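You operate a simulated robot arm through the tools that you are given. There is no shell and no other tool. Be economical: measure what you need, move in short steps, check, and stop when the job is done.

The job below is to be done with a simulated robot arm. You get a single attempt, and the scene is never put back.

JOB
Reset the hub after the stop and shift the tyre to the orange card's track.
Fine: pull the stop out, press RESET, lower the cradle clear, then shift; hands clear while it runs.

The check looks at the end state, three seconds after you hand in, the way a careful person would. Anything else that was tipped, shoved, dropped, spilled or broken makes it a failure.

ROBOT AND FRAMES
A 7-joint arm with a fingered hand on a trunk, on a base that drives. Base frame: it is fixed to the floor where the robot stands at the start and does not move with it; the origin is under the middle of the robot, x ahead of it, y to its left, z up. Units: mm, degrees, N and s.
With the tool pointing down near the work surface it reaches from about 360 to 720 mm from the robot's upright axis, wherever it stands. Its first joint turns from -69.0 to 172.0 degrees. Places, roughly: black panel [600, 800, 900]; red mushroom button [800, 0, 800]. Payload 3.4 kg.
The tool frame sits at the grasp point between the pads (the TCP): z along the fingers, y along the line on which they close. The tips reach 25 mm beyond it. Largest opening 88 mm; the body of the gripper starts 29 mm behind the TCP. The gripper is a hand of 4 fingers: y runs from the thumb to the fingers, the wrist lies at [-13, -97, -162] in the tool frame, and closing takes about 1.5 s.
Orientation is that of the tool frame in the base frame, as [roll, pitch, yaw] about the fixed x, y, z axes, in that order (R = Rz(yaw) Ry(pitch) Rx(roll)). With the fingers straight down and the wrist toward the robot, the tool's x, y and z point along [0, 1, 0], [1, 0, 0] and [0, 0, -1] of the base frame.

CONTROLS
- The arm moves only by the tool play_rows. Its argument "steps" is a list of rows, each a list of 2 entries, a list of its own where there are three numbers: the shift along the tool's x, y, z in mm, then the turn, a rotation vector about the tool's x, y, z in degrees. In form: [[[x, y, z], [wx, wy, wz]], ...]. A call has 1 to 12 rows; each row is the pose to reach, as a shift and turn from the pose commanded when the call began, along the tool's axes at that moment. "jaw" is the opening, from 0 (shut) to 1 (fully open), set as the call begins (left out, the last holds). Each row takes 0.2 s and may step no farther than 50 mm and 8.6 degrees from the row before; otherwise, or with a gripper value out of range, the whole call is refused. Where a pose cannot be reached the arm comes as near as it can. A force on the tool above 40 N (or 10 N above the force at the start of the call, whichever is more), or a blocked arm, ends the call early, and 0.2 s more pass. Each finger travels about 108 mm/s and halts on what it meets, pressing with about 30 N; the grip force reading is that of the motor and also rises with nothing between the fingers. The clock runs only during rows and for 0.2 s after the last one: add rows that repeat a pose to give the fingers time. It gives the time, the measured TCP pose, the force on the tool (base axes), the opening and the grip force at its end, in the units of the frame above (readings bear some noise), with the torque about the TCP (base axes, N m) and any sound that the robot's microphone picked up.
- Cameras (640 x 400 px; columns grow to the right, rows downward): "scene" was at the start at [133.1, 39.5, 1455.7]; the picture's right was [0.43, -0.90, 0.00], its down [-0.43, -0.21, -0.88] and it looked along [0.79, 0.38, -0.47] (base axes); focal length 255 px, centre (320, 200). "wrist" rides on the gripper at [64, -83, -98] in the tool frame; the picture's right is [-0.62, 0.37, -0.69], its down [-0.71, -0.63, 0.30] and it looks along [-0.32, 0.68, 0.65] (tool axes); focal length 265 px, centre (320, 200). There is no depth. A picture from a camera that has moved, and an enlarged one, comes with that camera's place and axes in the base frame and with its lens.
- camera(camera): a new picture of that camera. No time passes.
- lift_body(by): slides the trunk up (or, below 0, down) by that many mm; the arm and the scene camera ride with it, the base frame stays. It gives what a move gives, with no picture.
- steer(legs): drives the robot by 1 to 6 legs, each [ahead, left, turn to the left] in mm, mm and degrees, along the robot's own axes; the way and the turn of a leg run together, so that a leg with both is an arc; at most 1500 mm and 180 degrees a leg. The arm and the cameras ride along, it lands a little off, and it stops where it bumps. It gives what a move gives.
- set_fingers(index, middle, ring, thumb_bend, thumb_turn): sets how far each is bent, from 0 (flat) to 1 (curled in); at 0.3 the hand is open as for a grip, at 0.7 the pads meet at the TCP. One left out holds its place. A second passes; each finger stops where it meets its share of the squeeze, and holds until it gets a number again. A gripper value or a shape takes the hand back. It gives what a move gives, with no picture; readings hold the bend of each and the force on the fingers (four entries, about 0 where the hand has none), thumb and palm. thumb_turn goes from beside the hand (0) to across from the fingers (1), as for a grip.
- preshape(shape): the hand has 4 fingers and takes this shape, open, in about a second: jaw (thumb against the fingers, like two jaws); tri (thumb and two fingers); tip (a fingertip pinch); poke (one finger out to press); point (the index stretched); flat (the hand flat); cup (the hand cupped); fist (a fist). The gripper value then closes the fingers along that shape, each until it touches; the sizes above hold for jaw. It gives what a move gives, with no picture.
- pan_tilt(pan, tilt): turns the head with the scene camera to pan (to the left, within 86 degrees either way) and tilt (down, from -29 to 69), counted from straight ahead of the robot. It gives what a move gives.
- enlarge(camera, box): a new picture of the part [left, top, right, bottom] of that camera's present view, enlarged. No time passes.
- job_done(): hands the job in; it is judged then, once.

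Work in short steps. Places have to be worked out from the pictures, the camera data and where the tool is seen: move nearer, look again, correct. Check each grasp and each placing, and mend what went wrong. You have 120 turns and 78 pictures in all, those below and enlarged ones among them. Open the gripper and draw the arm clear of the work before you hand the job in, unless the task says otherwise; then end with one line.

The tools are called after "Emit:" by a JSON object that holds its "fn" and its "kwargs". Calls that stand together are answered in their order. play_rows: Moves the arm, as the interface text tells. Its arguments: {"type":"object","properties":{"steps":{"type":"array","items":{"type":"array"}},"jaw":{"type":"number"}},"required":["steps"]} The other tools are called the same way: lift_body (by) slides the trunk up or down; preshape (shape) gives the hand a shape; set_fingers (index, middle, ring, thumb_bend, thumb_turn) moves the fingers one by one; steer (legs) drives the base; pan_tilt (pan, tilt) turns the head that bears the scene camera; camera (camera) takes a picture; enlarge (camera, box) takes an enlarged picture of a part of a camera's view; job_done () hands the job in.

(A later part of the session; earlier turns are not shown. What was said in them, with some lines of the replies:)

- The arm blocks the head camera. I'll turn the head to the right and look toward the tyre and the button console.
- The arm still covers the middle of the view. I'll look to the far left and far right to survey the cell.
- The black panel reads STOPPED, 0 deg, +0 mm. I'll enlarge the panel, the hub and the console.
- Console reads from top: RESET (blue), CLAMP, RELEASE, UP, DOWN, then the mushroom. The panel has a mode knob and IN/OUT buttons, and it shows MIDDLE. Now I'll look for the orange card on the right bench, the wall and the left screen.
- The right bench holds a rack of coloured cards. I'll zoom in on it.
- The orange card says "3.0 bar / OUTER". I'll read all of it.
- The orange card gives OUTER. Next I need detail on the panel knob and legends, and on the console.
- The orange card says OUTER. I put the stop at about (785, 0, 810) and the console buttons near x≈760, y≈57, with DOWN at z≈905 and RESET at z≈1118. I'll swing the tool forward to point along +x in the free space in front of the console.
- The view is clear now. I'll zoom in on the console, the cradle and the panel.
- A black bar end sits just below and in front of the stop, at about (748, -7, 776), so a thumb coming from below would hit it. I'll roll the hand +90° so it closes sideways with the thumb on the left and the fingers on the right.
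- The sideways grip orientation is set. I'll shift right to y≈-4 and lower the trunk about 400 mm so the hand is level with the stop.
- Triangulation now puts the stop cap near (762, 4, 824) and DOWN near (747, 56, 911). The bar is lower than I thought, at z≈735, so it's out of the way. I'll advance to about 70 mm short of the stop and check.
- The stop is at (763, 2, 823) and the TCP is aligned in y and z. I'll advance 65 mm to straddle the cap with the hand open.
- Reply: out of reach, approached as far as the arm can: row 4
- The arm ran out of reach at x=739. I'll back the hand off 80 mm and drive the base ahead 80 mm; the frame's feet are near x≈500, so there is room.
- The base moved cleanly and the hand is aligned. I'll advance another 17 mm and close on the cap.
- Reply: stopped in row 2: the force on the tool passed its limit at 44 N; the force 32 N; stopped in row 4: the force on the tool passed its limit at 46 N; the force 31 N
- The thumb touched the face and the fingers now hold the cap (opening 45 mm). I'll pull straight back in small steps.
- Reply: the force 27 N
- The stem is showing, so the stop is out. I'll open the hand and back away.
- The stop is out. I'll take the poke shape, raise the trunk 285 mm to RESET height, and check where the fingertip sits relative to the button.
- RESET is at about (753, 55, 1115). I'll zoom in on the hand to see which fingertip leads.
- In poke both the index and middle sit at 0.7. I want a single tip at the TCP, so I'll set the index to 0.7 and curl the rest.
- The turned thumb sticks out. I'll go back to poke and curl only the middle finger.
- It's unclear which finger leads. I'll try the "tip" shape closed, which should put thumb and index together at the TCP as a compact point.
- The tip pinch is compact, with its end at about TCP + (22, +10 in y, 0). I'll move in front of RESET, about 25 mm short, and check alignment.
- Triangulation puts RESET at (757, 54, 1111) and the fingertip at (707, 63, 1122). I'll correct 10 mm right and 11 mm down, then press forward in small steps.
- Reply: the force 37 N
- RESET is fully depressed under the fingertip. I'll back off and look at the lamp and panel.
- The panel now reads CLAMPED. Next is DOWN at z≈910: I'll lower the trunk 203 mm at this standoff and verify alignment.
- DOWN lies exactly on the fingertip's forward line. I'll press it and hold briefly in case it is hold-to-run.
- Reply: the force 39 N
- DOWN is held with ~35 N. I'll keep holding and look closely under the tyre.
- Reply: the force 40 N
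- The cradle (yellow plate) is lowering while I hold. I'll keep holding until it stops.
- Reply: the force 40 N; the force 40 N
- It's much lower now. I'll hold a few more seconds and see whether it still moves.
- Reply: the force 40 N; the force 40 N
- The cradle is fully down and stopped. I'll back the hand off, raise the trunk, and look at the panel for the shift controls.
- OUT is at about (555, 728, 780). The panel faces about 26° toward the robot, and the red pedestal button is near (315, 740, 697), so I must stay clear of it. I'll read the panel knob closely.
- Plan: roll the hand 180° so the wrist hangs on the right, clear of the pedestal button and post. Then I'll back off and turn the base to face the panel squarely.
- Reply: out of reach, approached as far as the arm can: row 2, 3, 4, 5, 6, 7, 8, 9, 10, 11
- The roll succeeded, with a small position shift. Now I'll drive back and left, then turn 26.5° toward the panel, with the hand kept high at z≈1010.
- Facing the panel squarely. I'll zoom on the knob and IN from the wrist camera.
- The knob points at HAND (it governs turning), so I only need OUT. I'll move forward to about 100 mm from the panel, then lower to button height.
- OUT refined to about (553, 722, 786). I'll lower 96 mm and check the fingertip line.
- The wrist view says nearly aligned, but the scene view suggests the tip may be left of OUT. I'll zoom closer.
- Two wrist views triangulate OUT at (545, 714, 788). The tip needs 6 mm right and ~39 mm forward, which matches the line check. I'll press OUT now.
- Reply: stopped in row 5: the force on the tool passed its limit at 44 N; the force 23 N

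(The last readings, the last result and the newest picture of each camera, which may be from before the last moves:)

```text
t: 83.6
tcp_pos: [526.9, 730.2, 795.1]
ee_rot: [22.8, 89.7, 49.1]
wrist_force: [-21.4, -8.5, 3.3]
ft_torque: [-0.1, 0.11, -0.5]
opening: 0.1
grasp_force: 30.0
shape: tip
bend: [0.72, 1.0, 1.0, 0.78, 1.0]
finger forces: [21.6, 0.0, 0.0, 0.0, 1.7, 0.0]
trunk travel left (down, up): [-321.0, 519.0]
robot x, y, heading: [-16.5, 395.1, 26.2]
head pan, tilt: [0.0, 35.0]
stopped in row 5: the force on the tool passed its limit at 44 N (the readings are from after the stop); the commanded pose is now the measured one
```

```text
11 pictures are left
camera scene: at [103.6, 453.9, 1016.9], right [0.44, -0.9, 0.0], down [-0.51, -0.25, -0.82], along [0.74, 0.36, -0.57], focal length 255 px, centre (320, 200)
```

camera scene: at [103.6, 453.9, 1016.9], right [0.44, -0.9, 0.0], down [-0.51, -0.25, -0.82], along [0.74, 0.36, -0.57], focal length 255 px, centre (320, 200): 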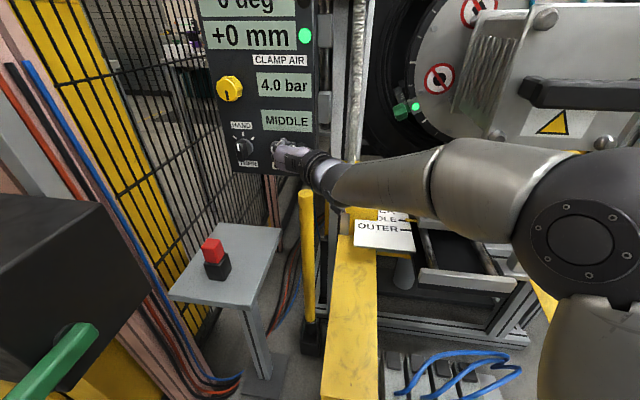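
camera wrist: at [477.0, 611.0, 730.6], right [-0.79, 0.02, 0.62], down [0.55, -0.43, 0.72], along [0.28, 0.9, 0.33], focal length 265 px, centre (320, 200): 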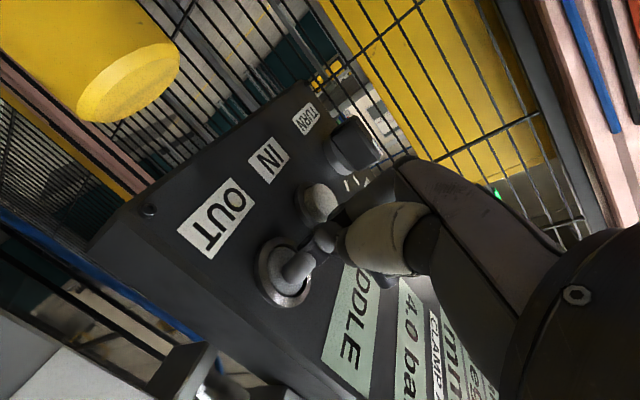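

OUT is visibly depressed, and the display still says MIDDLE. I'll hold a moment longer and check for motion.

Emit:
{"fn": "play_rows", "kwargs": {"steps": [[[0, 0, 2], [0, 0, 0]], [[0, 0, 2], [0, 0, 0]], [[0, 0, 2], [0, 0, 0]], [[0, 0, 2], [0, 0, 0]], [[0, 0, 2], [0, 0, 0]]]}}

Emit:
{"fn": "enlarge", "kwargs": {"camera": "scene", "box": [220, 0, 540, 260]}}

```text
t: 84.4
tcp_pos: [527.8, 731.6, 796.4]
ee_rot: [-25.9, 89.9, 0.6]
wrist_force: [-21.8, -9.6, 2.8]
ft_torque: [-0.15, 0.11, -0.5]
opening: 0.2
grasp_force: 29.6
shape: tip
bend: [0.72, 1.0, 1.0, 0.78, 1.0]
finger forces: [21.2, 0.0, 0.0, 0.0, 2.9, 0.0]
trunk travel left (down, up): [-321.0, 519.0]
robot x, y, heading: [-15.4, 392.7, 26.3]
head pan, tilt: [0.0, 35.0]
stopped in row 3: the force on the tool passed its limit at 40 N (the readings are from after the stop); the commanded pose is now the measured one
```

```text
1.54 times, centred on (380, 130) of scene
camera zoom: at [102.9, 453.5, 1016.9], right [0.44, -0.9, 0.0], down [-0.51, -0.25, -0.82], along [0.74, 0.36, -0.57], focal length 393 px, centre (228, 308)
```

zoom: 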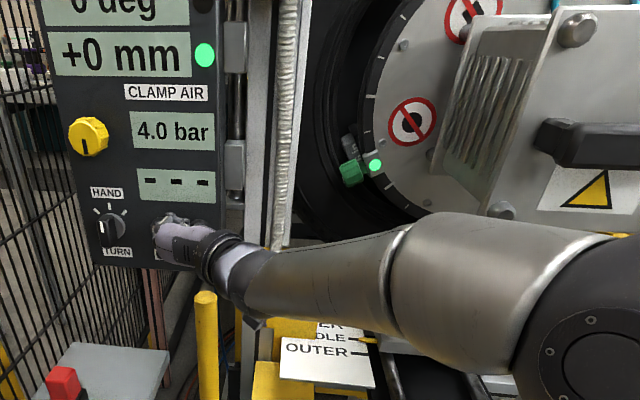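

The display shows "---", so the shift is running. I'll lift off the button, back away, and see whether it finishes on its own.

Emit:
{"fn": "play_rows", "kwargs": {"steps": [[[0, 0, -20], [0, 0, 0]], [[0, 0, -50], [0, 0, 0]], [[0, 0, -80], [0, 0, 0]]]}}

Emit:
{"fn": "camera", "kwargs": {"camera": "scene"}}

```text
t: 85.2
tcp_pos: [459.0, 697.0, 791.6]
ee_rot: [170.8, 89.7, -163.0]
wrist_force: [0.0, 0.0, -0.6]
ft_torque: [-0.02, -0.02, -0.02]
opening: 0.0
grasp_force: 29.6
shape: tip
bend: [0.7, 1.0, 1.0, 0.78, 1.0]
finger forces: [0.0, 0.0, 0.1, 0.1, 0.0, 0.0]
trunk travel left (down, up): [-321.0, 519.0]
robot x, y, heading: [-17.0, 391.3, 26.4]
head pan, tilt: [0.0, 35.0]
```

```text
9 pictures are left
camera scene: at [107.1, 455.7, 1016.2], right [0.44, -0.9, 0.0], down [-0.51, -0.25, -0.82], along [0.73, 0.36, -0.57], focal length 255 px, centre (320, 200)
```

scene: 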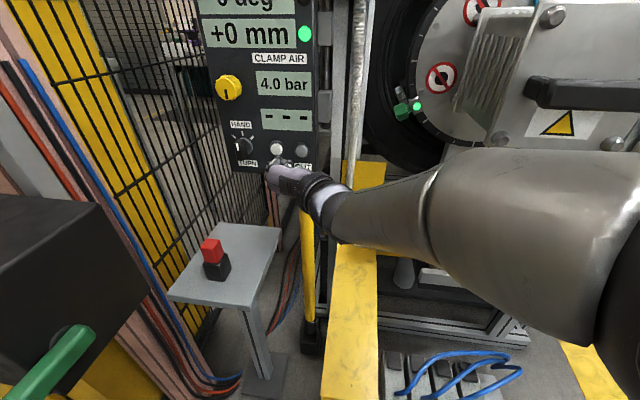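

I'll wait a couple of seconds with the hand clear and recheck.

Emit:
{"fn": "play_rows", "kwargs": {"steps": [[[0, 0, 0], [0, 0, 0]], [[0, 0, 0], [0, 0, 0]], [[0, 0, 0], [0, 0, 0]], [[0, 0, 0], [0, 0, 0]], [[0, 0, 0], [0, 0, 0]], [[0, 0, 0], [0, 0, 0]], [[0, 0, 0], [0, 0, 0]], [[0, 0, 0], [0, 0, 0]], [[0, 0, 0], [0, 0, 0]], [[0, 0, 0], [0, 0, 0]], [[0, 0, 0], [0, 0, 0]], [[0, 0, 0], [0, 0, 0]]]}}

Emit:
{"fn": "camera", "kwargs": {"camera": "scene"}}

```text
t: 87.8
tcp_pos: [460.2, 696.9, 791.4]
ee_rot: [-154.4, 89.8, -128.2]
wrist_force: [0.0, -0.2, -0.2]
ft_torque: [0.01, 0.03, -0.02]
opening: 0.0
grasp_force: 29.6
shape: tip
bend: [0.7, 1.0, 1.0, 0.78, 1.0]
finger forces: [0.0, 0.1, 0.0, 0.1, 0.0, 0.0]
trunk travel left (down, up): [-321.0, 519.0]
robot x, y, heading: [-16.4, 395.0, 26.3]
head pan, tilt: [0.0, 35.0]
```

```text
8 pictures are left
camera scene: at [107.2, 455.6, 1016.2], right [0.44, -0.9, 0.0], down [-0.51, -0.25, -0.82], along [0.73, 0.36, -0.57], focal length 255 px, centre (320, 200)
```

scene: 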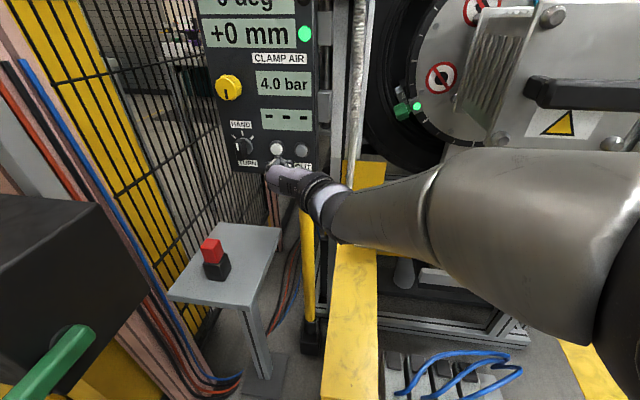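

It stopped when released, so OUT is hold-to-run. I'll press again gently and hold, then check the display.

Emit:
{"fn": "play_rows", "kwargs": {"steps": [[[0, 0, 30], [0, 0, 0]], [[0, 0, 60], [0, 0, 0]], [[0, 0, 70], [0, 0, 0]], [[0, 0, 74], [0, 0, 0]], [[0, 0, 77], [0, 0, 0]], [[0, 0, 79], [0, 0, 0]], [[0, 0, 80], [0, 0, 0]], [[0, 0, 80], [0, 0, 0]], [[0, 0, 80], [0, 0, 0]], [[0, 0, 80], [0, 0, 0]], [[0, 0, 80], [0, 0, 0]], [[0, 0, 80], [0, 0, 0]]]}}

Emit:
{"fn": "play_rows", "kwargs": {"steps": [[[0, 0, 0], [0, 0, 0]], [[0, 0, 0], [0, 0, 0]], [[0, 0, 0], [0, 0, 0]], [[0, 0, 0], [0, 0, 0]], [[0, 0, 0], [0, 0, 0]], [[0, 0, 0], [0, 0, 0]]]}}

Emit:
{"fn": "camera", "kwargs": {"camera": "scene"}}

```text
t: 89.9
tcp_pos: [525.9, 733.5, 794.1]
ee_rot: [-169.8, 89.7, -143.2]
wrist_force: [-22.7, -10.8, 0.5]
ft_torque: [-0.11, 0.19, -0.51]
opening: 0.0
grasp_force: 29.7
shape: tip
bend: [0.72, 1.0, 1.0, 0.77, 1.0]
finger forces: [23.1, 0.1, 0.1, 0.0, 1.8, 0.0]
trunk travel left (down, up): [-321.0, 519.0]
robot x, y, heading: [-21.0, 391.8, 26.4]
head pan, tilt: [0.0, 35.0]
stopped in row 10: the force on the tool passed its limit at 40 N (the readings are from after the stop); the commanded pose is now the measured one
```

```text
t: 91.3
tcp_pos: [526.7, 733.5, 794.5]
ee_rot: [-131.3, 89.9, -104.7]
wrist_force: [-30.3, -9.5, -2.3]
ft_torque: [-0.01, 0.28, -0.49]
opening: 0.0
grasp_force: 30.2
shape: tip
bend: [0.72, 1.0, 1.0, 0.78, 1.0]
finger forces: [26.0, 0.0, 0.1, 0.1, 6.1, 0.0]
trunk travel left (down, up): [-321.0, 519.0]
robot x, y, heading: [-18.4, 395.2, 26.3]
head pan, tilt: [0.0, 35.0]
```

```text
7 pictures are left
camera scene: at [102.3, 454.5, 1016.9], right [0.44, -0.9, 0.0], down [-0.51, -0.25, -0.82], along [0.74, 0.36, -0.57], focal length 255 px, centre (320, 200)
```

scene: 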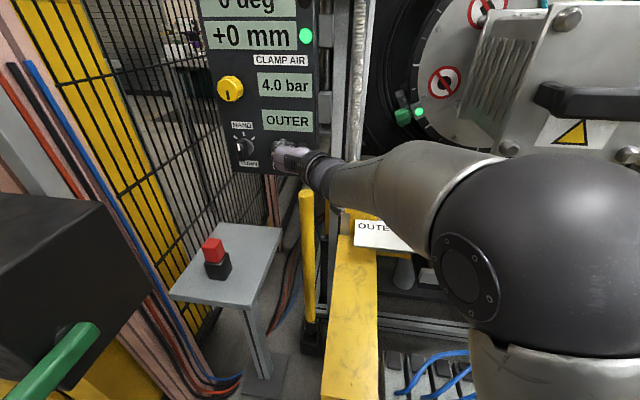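

The display reads OUTER. I'll release, back the hand away, raise the arm clear, and check the pointer against the OUTER mark.

Emit:
{"fn": "play_rows", "kwargs": {"steps": [[[0, 0, -25], [0, 0, 0]], [[0, 0, -60], [0, 0, 0]], [[0, 0, -100], [0, 0, 0]], [[0, 0, -140], [0, 0, 0]]]}}

Emit:
{"fn": "steer", "kwargs": {"legs": [[-200, 0, 0]]}}

Emit:
{"fn": "lift_body", "kwargs": {"by": 200}}

Emit:
{"fn": "pan_tilt", "kwargs": {"pan": -12, "tilt": 35}}

Emit:
{"fn": "camera", "kwargs": {"camera": "scene"}}

```text
t: 92.3
tcp_pos: [403.2, 672.5, 792.6]
ee_rot: [-164.2, 89.7, -137.7]
wrist_force: [-0.5, 0.6, 0.0]
ft_torque: [0.0, -0.01, 0.02]
opening: 0.0
grasp_force: 30.3
shape: tip
bend: [0.7, 1.0, 1.0, 0.78, 1.0]
finger forces: [0.0, 0.0, 0.0, 0.1, 0.0, 0.0]
trunk travel left (down, up): [-321.0, 519.0]
robot x, y, heading: [-17.8, 394.2, 26.5]
head pan, tilt: [0.0, 35.0]
```

```text
t: 93.9
tcp_pos: [226.3, 583.8, 791.8]
ee_rot: [-166.3, 89.6, -139.9]
wrist_force: [-0.3, 0.7, 0.5]
ft_torque: [0.03, 0.04, 0.0]
opening: 0.0
grasp_force: 30.1
shape: tip
bend: [0.7, 1.0, 1.0, 0.78, 1.0]
finger forces: [0.1, 0.0, 0.1, 0.0, 0.0, 0.0]
trunk travel left (down, up): [-321.0, 519.0]
robot x, y, heading: [-200.6, 303.7, 26.5]
head pan, tilt: [0.0, 35.0]
```

```text
t: 96.1
tcp_pos: [227.4, 583.8, 993.3]
ee_rot: [-170.8, 89.7, -144.3]
wrist_force: [0.4, 0.2, 0.0]
ft_torque: [0.0, -0.01, -0.01]
opening: 0.0
grasp_force: 29.4
shape: tip
bend: [0.7, 1.0, 1.0, 0.78, 1.0]
finger forces: [0.0, 0.0, 0.1, 0.1, 0.0, 0.0]
trunk travel left (down, up): [-521.0, 319.0]
robot x, y, heading: [-199.2, 305.5, 26.4]
head pan, tilt: [0.0, 35.0]
```

```text
t: 96.8
tcp_pos: [225.5, 583.0, 991.2]
ee_rot: [-159.5, 89.5, -133.1]
wrist_force: [0.3, -0.5, -1.0]
ft_torque: [-0.04, -0.02, -0.01]
opening: 0.0
grasp_force: 30.2
shape: tip
bend: [0.7, 1.0, 1.0, 0.78, 1.0]
finger forces: [0.0, 0.1, 0.0, 0.0, 0.0, 0.0]
trunk travel left (down, up): [-521.0, 319.0]
robot x, y, heading: [-201.3, 305.3, 26.2]
head pan, tilt: [-12.0, 35.0]
```

```text
6 pictures are left
camera scene: at [-65.8, 349.7, 1216.2], right [0.25, -0.97, 0.0], down [-0.56, -0.14, -0.82], along [0.79, 0.2, -0.57], focal length 255 px, centre (320, 200)
```

scene: 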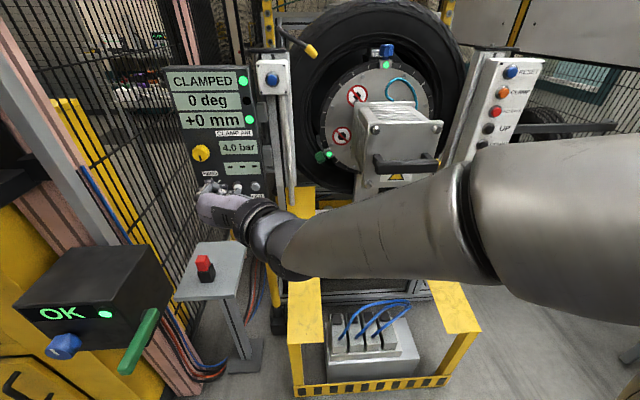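

The display went back to "---", so the carriage may have run slightly past the OUTER mark. I'll lift the arm in view and zoom on the pointer scale.

Emit:
{"fn": "play_rows", "kwargs": {"steps": [[[-50, 0, 0], [0, 0, 0]], [[-100, 0, 0], [0, 0, 0]], [[-150, 0, 0], [0, 0, 0]], [[-200, 0, 0], [0, 0, 0]], [[-250, 0, 0], [0, 0, 0]], [[-280, 0, 0], [0, 0, 0]]]}}

Emit:
{"fn": "enlarge", "kwargs": {"camera": "scene", "box": [280, 170, 440, 310]}}

```text
t: 98.2
tcp_pos: [210.9, 617.2, 1185.4]
ee_rot: [48.0, 88.3, 74.7]
wrist_force: [0.7, 0.4, 0.1]
ft_torque: [-0.01, -0.01, 0.02]
opening: 0.0
grasp_force: 29.7
shape: tip
bend: [0.7, 1.0, 1.0, 0.78, 1.0]
finger forces: [0.1, 0.0, 0.1, 0.1, 0.1, 0.0]
out of reach, approached as far as the arm can: row 4, 5, 6
trunk travel left (down, up): [-521.0, 319.0]
robot x, y, heading: [-197.2, 306.3, 26.2]
head pan, tilt: [-12.0, 35.0]
```

```text
2.86 times, centred on (360, 240) of scene
camera zoom: at [-64.9, 349.2, 1216.1], right [0.25, -0.97, 0.0], down [-0.56, -0.14, -0.82], along [0.79, 0.2, -0.57], focal length 730 px, centre (206, 86)
```

zoom: 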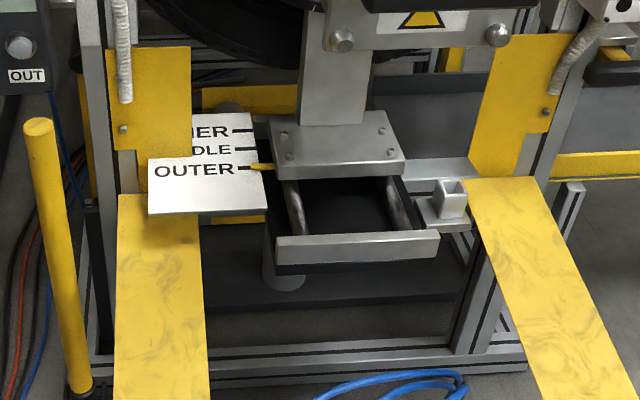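

The pointer is close to the OUTER mark. I'll take one tight zoom to see which side it is off.

Emit:
{"fn": "enlarge", "kwargs": {"camera": "scene", "box": [340, 208, 384, 236]}}

```text
14.29 times, centred on (362, 222) of scene
camera zoom: at [-64.9, 349.2, 1216.1], right [0.25, -0.97, 0.0], down [-0.56, -0.14, -0.82], along [0.79, 0.2, -0.57], focal length 3648 px, centre (-280, -114)
```

zoom: 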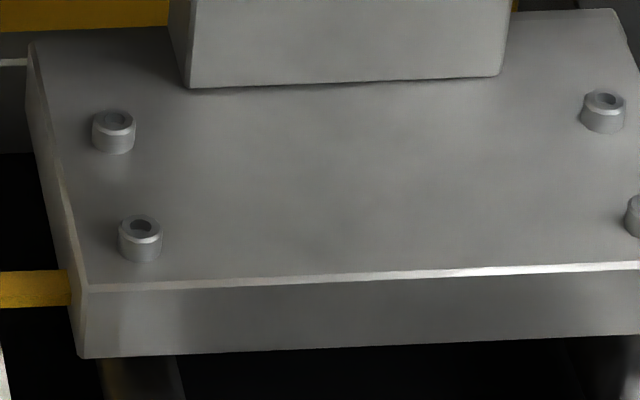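

That missed the marks; I'll re-aim slightly left.

Emit:
{"fn": "enlarge", "kwargs": {"camera": "scene", "box": [312, 212, 356, 240]}}

```text
14.29 times, centred on (334, 226) of scene
camera zoom: at [-64.9, 349.2, 1216.1], right [0.25, -0.97, 0.0], down [-0.56, -0.14, -0.82], along [0.79, 0.2, -0.57], focal length 3648 px, centre (120, -171)
```

zoom: 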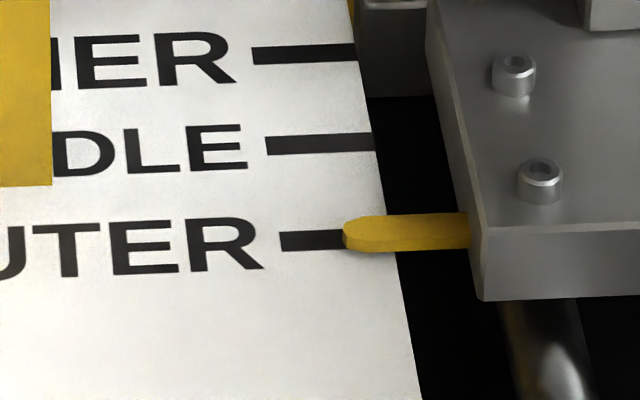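

The carriage looks about 1 mm past the OUTER mark, just outside the display window. A short tap on IN will bring it back. I'll bring the arm back to working pose first.

Emit:
{"fn": "play_rows", "kwargs": {"steps": [[[50, 0, 0], [0, 0, 0]], [[100, 0, 0], [0, 0, 0]], [[150, 0, 0], [0, 0, 0]], [[200, 0, 0], [0, 0, 0]], [[250, 0, 0], [0, 0, 0]], [[280, 0, 0], [0, 0, 0]], [[280, 0, 0], [0, 0, 0]]]}}

Emit:
{"fn": "steer", "kwargs": {"legs": [[200, 0, 0]]}}

Emit:
{"fn": "pan_tilt", "kwargs": {"pan": 0, "tilt": 35}}

```text
t: 99.8
tcp_pos: [208.2, 615.1, 906.0]
ee_rot: [-163.6, 89.6, -137.3]
wrist_force: [-0.3, 0.4, -0.4]
ft_torque: [0.02, 0.05, 0.0]
opening: 0.1
grasp_force: 29.9
shape: tip
bend: [0.7, 1.0, 1.0, 0.78, 1.0]
finger forces: [0.0, 0.0, 0.0, 0.0, 0.0, 0.1]
trunk travel left (down, up): [-521.0, 319.0]
robot x, y, heading: [-197.0, 307.8, 26.1]
head pan, tilt: [-12.0, 35.0]
```

```text
t: 101.4
tcp_pos: [389.1, 704.8, 906.3]
ee_rot: [-167.1, 89.6, -140.7]
wrist_force: [0.6, 0.4, -0.1]
ft_torque: [0.0, 0.02, 0.0]
opening: 0.0
grasp_force: 30.2
shape: tip
bend: [0.7, 1.0, 1.0, 0.78, 1.0]
finger forces: [0.1, 0.0, 0.1, 0.0, 0.0, 0.0]
trunk travel left (down, up): [-521.0, 319.0]
robot x, y, heading: [-13.5, 395.8, 26.6]
head pan, tilt: [-12.0, 35.0]
```

```text
t: 102.2
tcp_pos: [390.2, 704.9, 907.1]
ee_rot: [-164.1, 89.6, -137.8]
wrist_force: [0.7, -0.2, -0.5]
ft_torque: [-0.02, -0.01, 0.0]
opening: 0.0
grasp_force: 30.2
shape: tip
bend: [0.7, 1.0, 1.0, 0.78, 1.0]
finger forces: [0.0, 0.0, 0.1, 0.0, 0.0, 0.1]
trunk travel left (down, up): [-521.0, 319.0]
robot x, y, heading: [-17.1, 393.0, 26.4]
head pan, tilt: [0.0, 35.0]
```

Orientation is good. I'll lower the trunk 112 mm and approach to ~35 mm in front of IN, then check in the wrist view.

Emit:
{"fn": "lift_body", "kwargs": {"by": -112}}

Emit:
{"fn": "play_rows", "kwargs": {"steps": [[[0, 6, 35], [0, 0, 0]], [[0, 11, 70], [0, 0, 0]], [[0, 11, 92], [0, 0, 0]]]}}

Emit:
{"fn": "camera", "kwargs": {"camera": "wrist"}}

```text
t: 103.6
tcp_pos: [388.4, 705.8, 795.2]
ee_rot: [-162.0, 89.6, -135.5]
wrist_force: [-0.7, -0.1, 0.4]
ft_torque: [0.0, 0.02, 0.04]
opening: 0.0
grasp_force: 29.5
shape: tip
bend: [0.7, 1.0, 1.0, 0.78, 1.0]
finger forces: [0.0, 0.0, 0.0, 0.1, 0.0, 0.0]
trunk travel left (down, up): [-409.0, 431.0]
robot x, y, heading: [-17.7, 396.1, 26.4]
head pan, tilt: [0.0, 35.0]
```

```text
t: 104.4
tcp_pos: [466.0, 756.2, 796.0]
ee_rot: [-168.0, 89.7, -141.5]
wrist_force: [0.3, 0.1, 0.0]
ft_torque: [0.0, -0.03, 0.0]
opening: 0.0
grasp_force: 30.0
shape: tip
bend: [0.7, 1.0, 1.0, 0.78, 1.0]
finger forces: [0.0, 0.0, 0.0, 0.0, 0.0, 0.1]
trunk travel left (down, up): [-409.0, 431.0]
robot x, y, heading: [-16.5, 392.6, 26.3]
head pan, tilt: [0.0, 35.0]
```

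```text
2 pictures are left
camera wrist: at [415.7, 635.0, 730.7], right [-0.78, 0.02, 0.62], down [0.56, -0.43, 0.71], along [0.28, 0.9, 0.32], focal length 265 px, centre (320, 200)
```

wrist: 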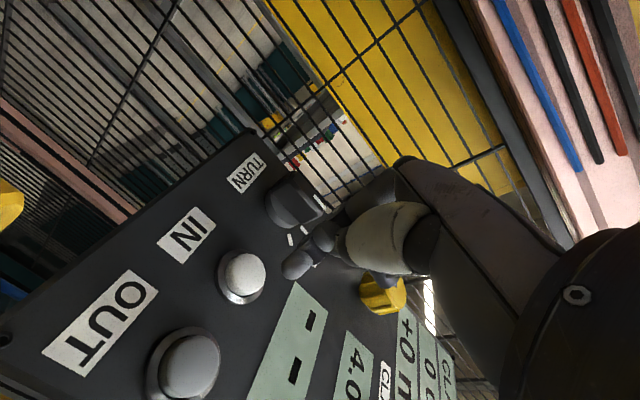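

IN is nearly in line, needing about 5 mm left. I'll creep to just short of contact first and check for stray contact.

Emit:
{"fn": "play_rows", "kwargs": {"steps": [[[0, 5, 10], [0, 0, 0]], [[0, 5, 20], [0, 0, 0]], [[0, 5, 27], [0, 0, 0]], [[0, 5, 32], [0, 0, 0]], [[0, 5, 32], [0, 0, 0]]]}}

```text
t: 105.6
tcp_pos: [491.7, 774.3, 794.6]
ee_rot: [-159.0, 89.6, -132.6]
wrist_force: [0.7, -0.5, 0.3]
ft_torque: [0.05, 0.0, 0.0]
opening: 0.0
grasp_force: 30.1
shape: tip
bend: [0.7, 1.0, 1.0, 0.78, 1.0]
finger forces: [0.1, 0.0, 0.0, 0.0, 0.0, 0.1]
trunk travel left (down, up): [-409.0, 431.0]
robot x, y, heading: [-17.5, 391.9, 26.1]
head pan, tilt: [0.0, 35.0]
```

No contact yet. Now a short tap on IN: press for about 0.35 s and pull straight back.

Emit:
{"fn": "play_rows", "kwargs": {"steps": [[[0, 0, 14], [0, 0, 0]], [[0, 0, 16], [0, 0, 0]], [[0, 0, -20], [0, 0, 0]], [[0, 0, -50], [0, 0, 0]]]}}

Emit:
{"fn": "enlarge", "kwargs": {"camera": "scene", "box": [180, 0, 460, 260]}}

```text
t: 106.6
tcp_pos: [459.9, 741.9, 804.9]
ee_rot: [102.2, 87.9, 127.1]
wrist_force: [0.2, 0.5, 0.2]
ft_torque: [-0.01, -0.01, 0.01]
opening: 0.0
grasp_force: 30.2
shape: tip
bend: [0.7, 1.0, 1.0, 0.78, 1.0]
finger forces: [0.1, 0.0, 0.0, 0.0, 0.0, 0.0]
trunk travel left (down, up): [-409.0, 431.0]
robot x, y, heading: [-18.0, 393.9, 26.4]
head pan, tilt: [0.0, 35.0]
```

```text
1.54 times, centred on (320, 130) of scene
camera zoom: at [106.7, 455.7, 1104.2], right [0.44, -0.9, 0.0], down [-0.51, -0.25, -0.82], along [0.73, 0.36, -0.57], focal length 393 px, centre (320, 308)
```

zoom: 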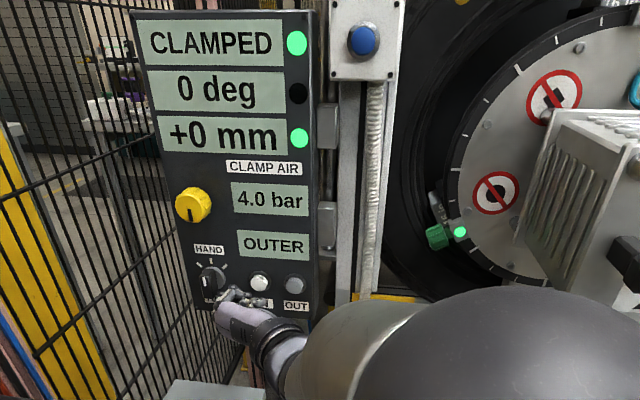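

The display now reads OUTER with the button released. I'll withdraw, drive back, open the hand and confirm with the last picture.

Emit:
{"fn": "steer", "kwargs": {"legs": [[-220, 0, 0]]}}

Emit:
{"fn": "lift_body", "kwargs": {"by": 120}}

Emit:
{"fn": "preshape", "kwargs": {"shape": "jaw"}}

Emit:
{"fn": "pan_tilt", "kwargs": {"pan": -5, "tilt": 35}}

Emit:
{"fn": "camera", "kwargs": {"camera": "scene"}}

```text
t: 108.3
tcp_pos: [258.3, 647.1, 806.7]
ee_rot: [94.9, 88.0, 120.4]
wrist_force: [0.4, 0.0, -0.5]
ft_torque: [0.02, 0.01, 0.02]
opening: 0.0
grasp_force: 30.1
shape: tip
bend: [0.7, 1.0, 1.0, 0.78, 1.0]
finger forces: [0.0, 0.1, 0.0, 0.0, 0.1, 0.0]
trunk travel left (down, up): [-409.0, 431.0]
robot x, y, heading: [-216.5, 294.4, 26.6]
head pan, tilt: [0.0, 35.0]
```

```text
t: 109.8
tcp_pos: [258.8, 647.1, 929.4]
ee_rot: [94.8, 87.6, 120.2]
wrist_force: [0.6, 0.2, 0.1]
ft_torque: [0.02, 0.0, -0.04]
opening: 0.3
grasp_force: 29.8
shape: tip
bend: [0.7, 1.0, 1.0, 0.78, 1.0]
finger forces: [0.0, 0.0, 0.0, 0.0, 0.0, 0.1]
trunk travel left (down, up): [-529.0, 311.0]
robot x, y, heading: [-214.3, 297.5, 26.5]
head pan, tilt: [0.0, 35.0]
```

```text
t: 110.7
tcp_pos: [259.8, 647.9, 929.5]
ee_rot: [94.5, 87.5, 119.9]
wrist_force: [0.0, 0.3, 0.6]
ft_torque: [0.01, 0.0, 0.0]
opening: 87.7
grasp_force: 0.0
shape: jaw
bend: [0.3, 0.3, 0.3, 0.3, 0.98]
finger forces: [0.1, 0.0, 0.0, 0.0, 0.1, 0.0]
trunk travel left (down, up): [-529.0, 311.0]
robot x, y, heading: [-218.8, 296.6, 26.2]
head pan, tilt: [0.0, 35.0]
```

```text
t: 111.3
tcp_pos: [260.3, 647.6, 928.1]
ee_rot: [94.7, 87.6, 120.1]
wrist_force: [-0.1, -0.6, -0.3]
ft_torque: [-0.02, -0.03, 0.02]
opening: 87.6
grasp_force: 0.0
shape: jaw
bend: [0.3, 0.3, 0.3, 0.3, 0.98]
finger forces: [0.0, 0.1, 0.0, 0.1, 0.0, 0.0]
trunk travel left (down, up): [-529.0, 311.0]
robot x, y, heading: [-210.9, 296.4, 26.2]
head pan, tilt: [-5.0, 35.0]
```

```text
0 pictures are left
camera scene: at [-86.6, 351.3, 1224.2], right [0.37, -0.93, 0.0], down [-0.53, -0.21, -0.82], along [0.76, 0.3, -0.57], focal length 255 px, centre (320, 200)
```

scene: 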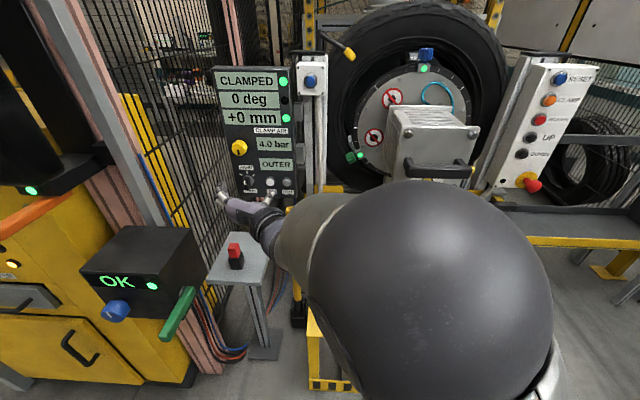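

The panel reads CLAMPED, 0 deg and OUTER. The stop is out, the cradle is down, and the arm is clear with the hand open, so I'm handing in.

Emit:
{"fn": "job_done", "kwargs": {}}

```text
The job is handed in.
```

The hub is reset and clamped, the cradle is down, and the tyre is on the orange card's track (OUTER); the first shift ran just past the mark, so I tapped IN once to bring it back.
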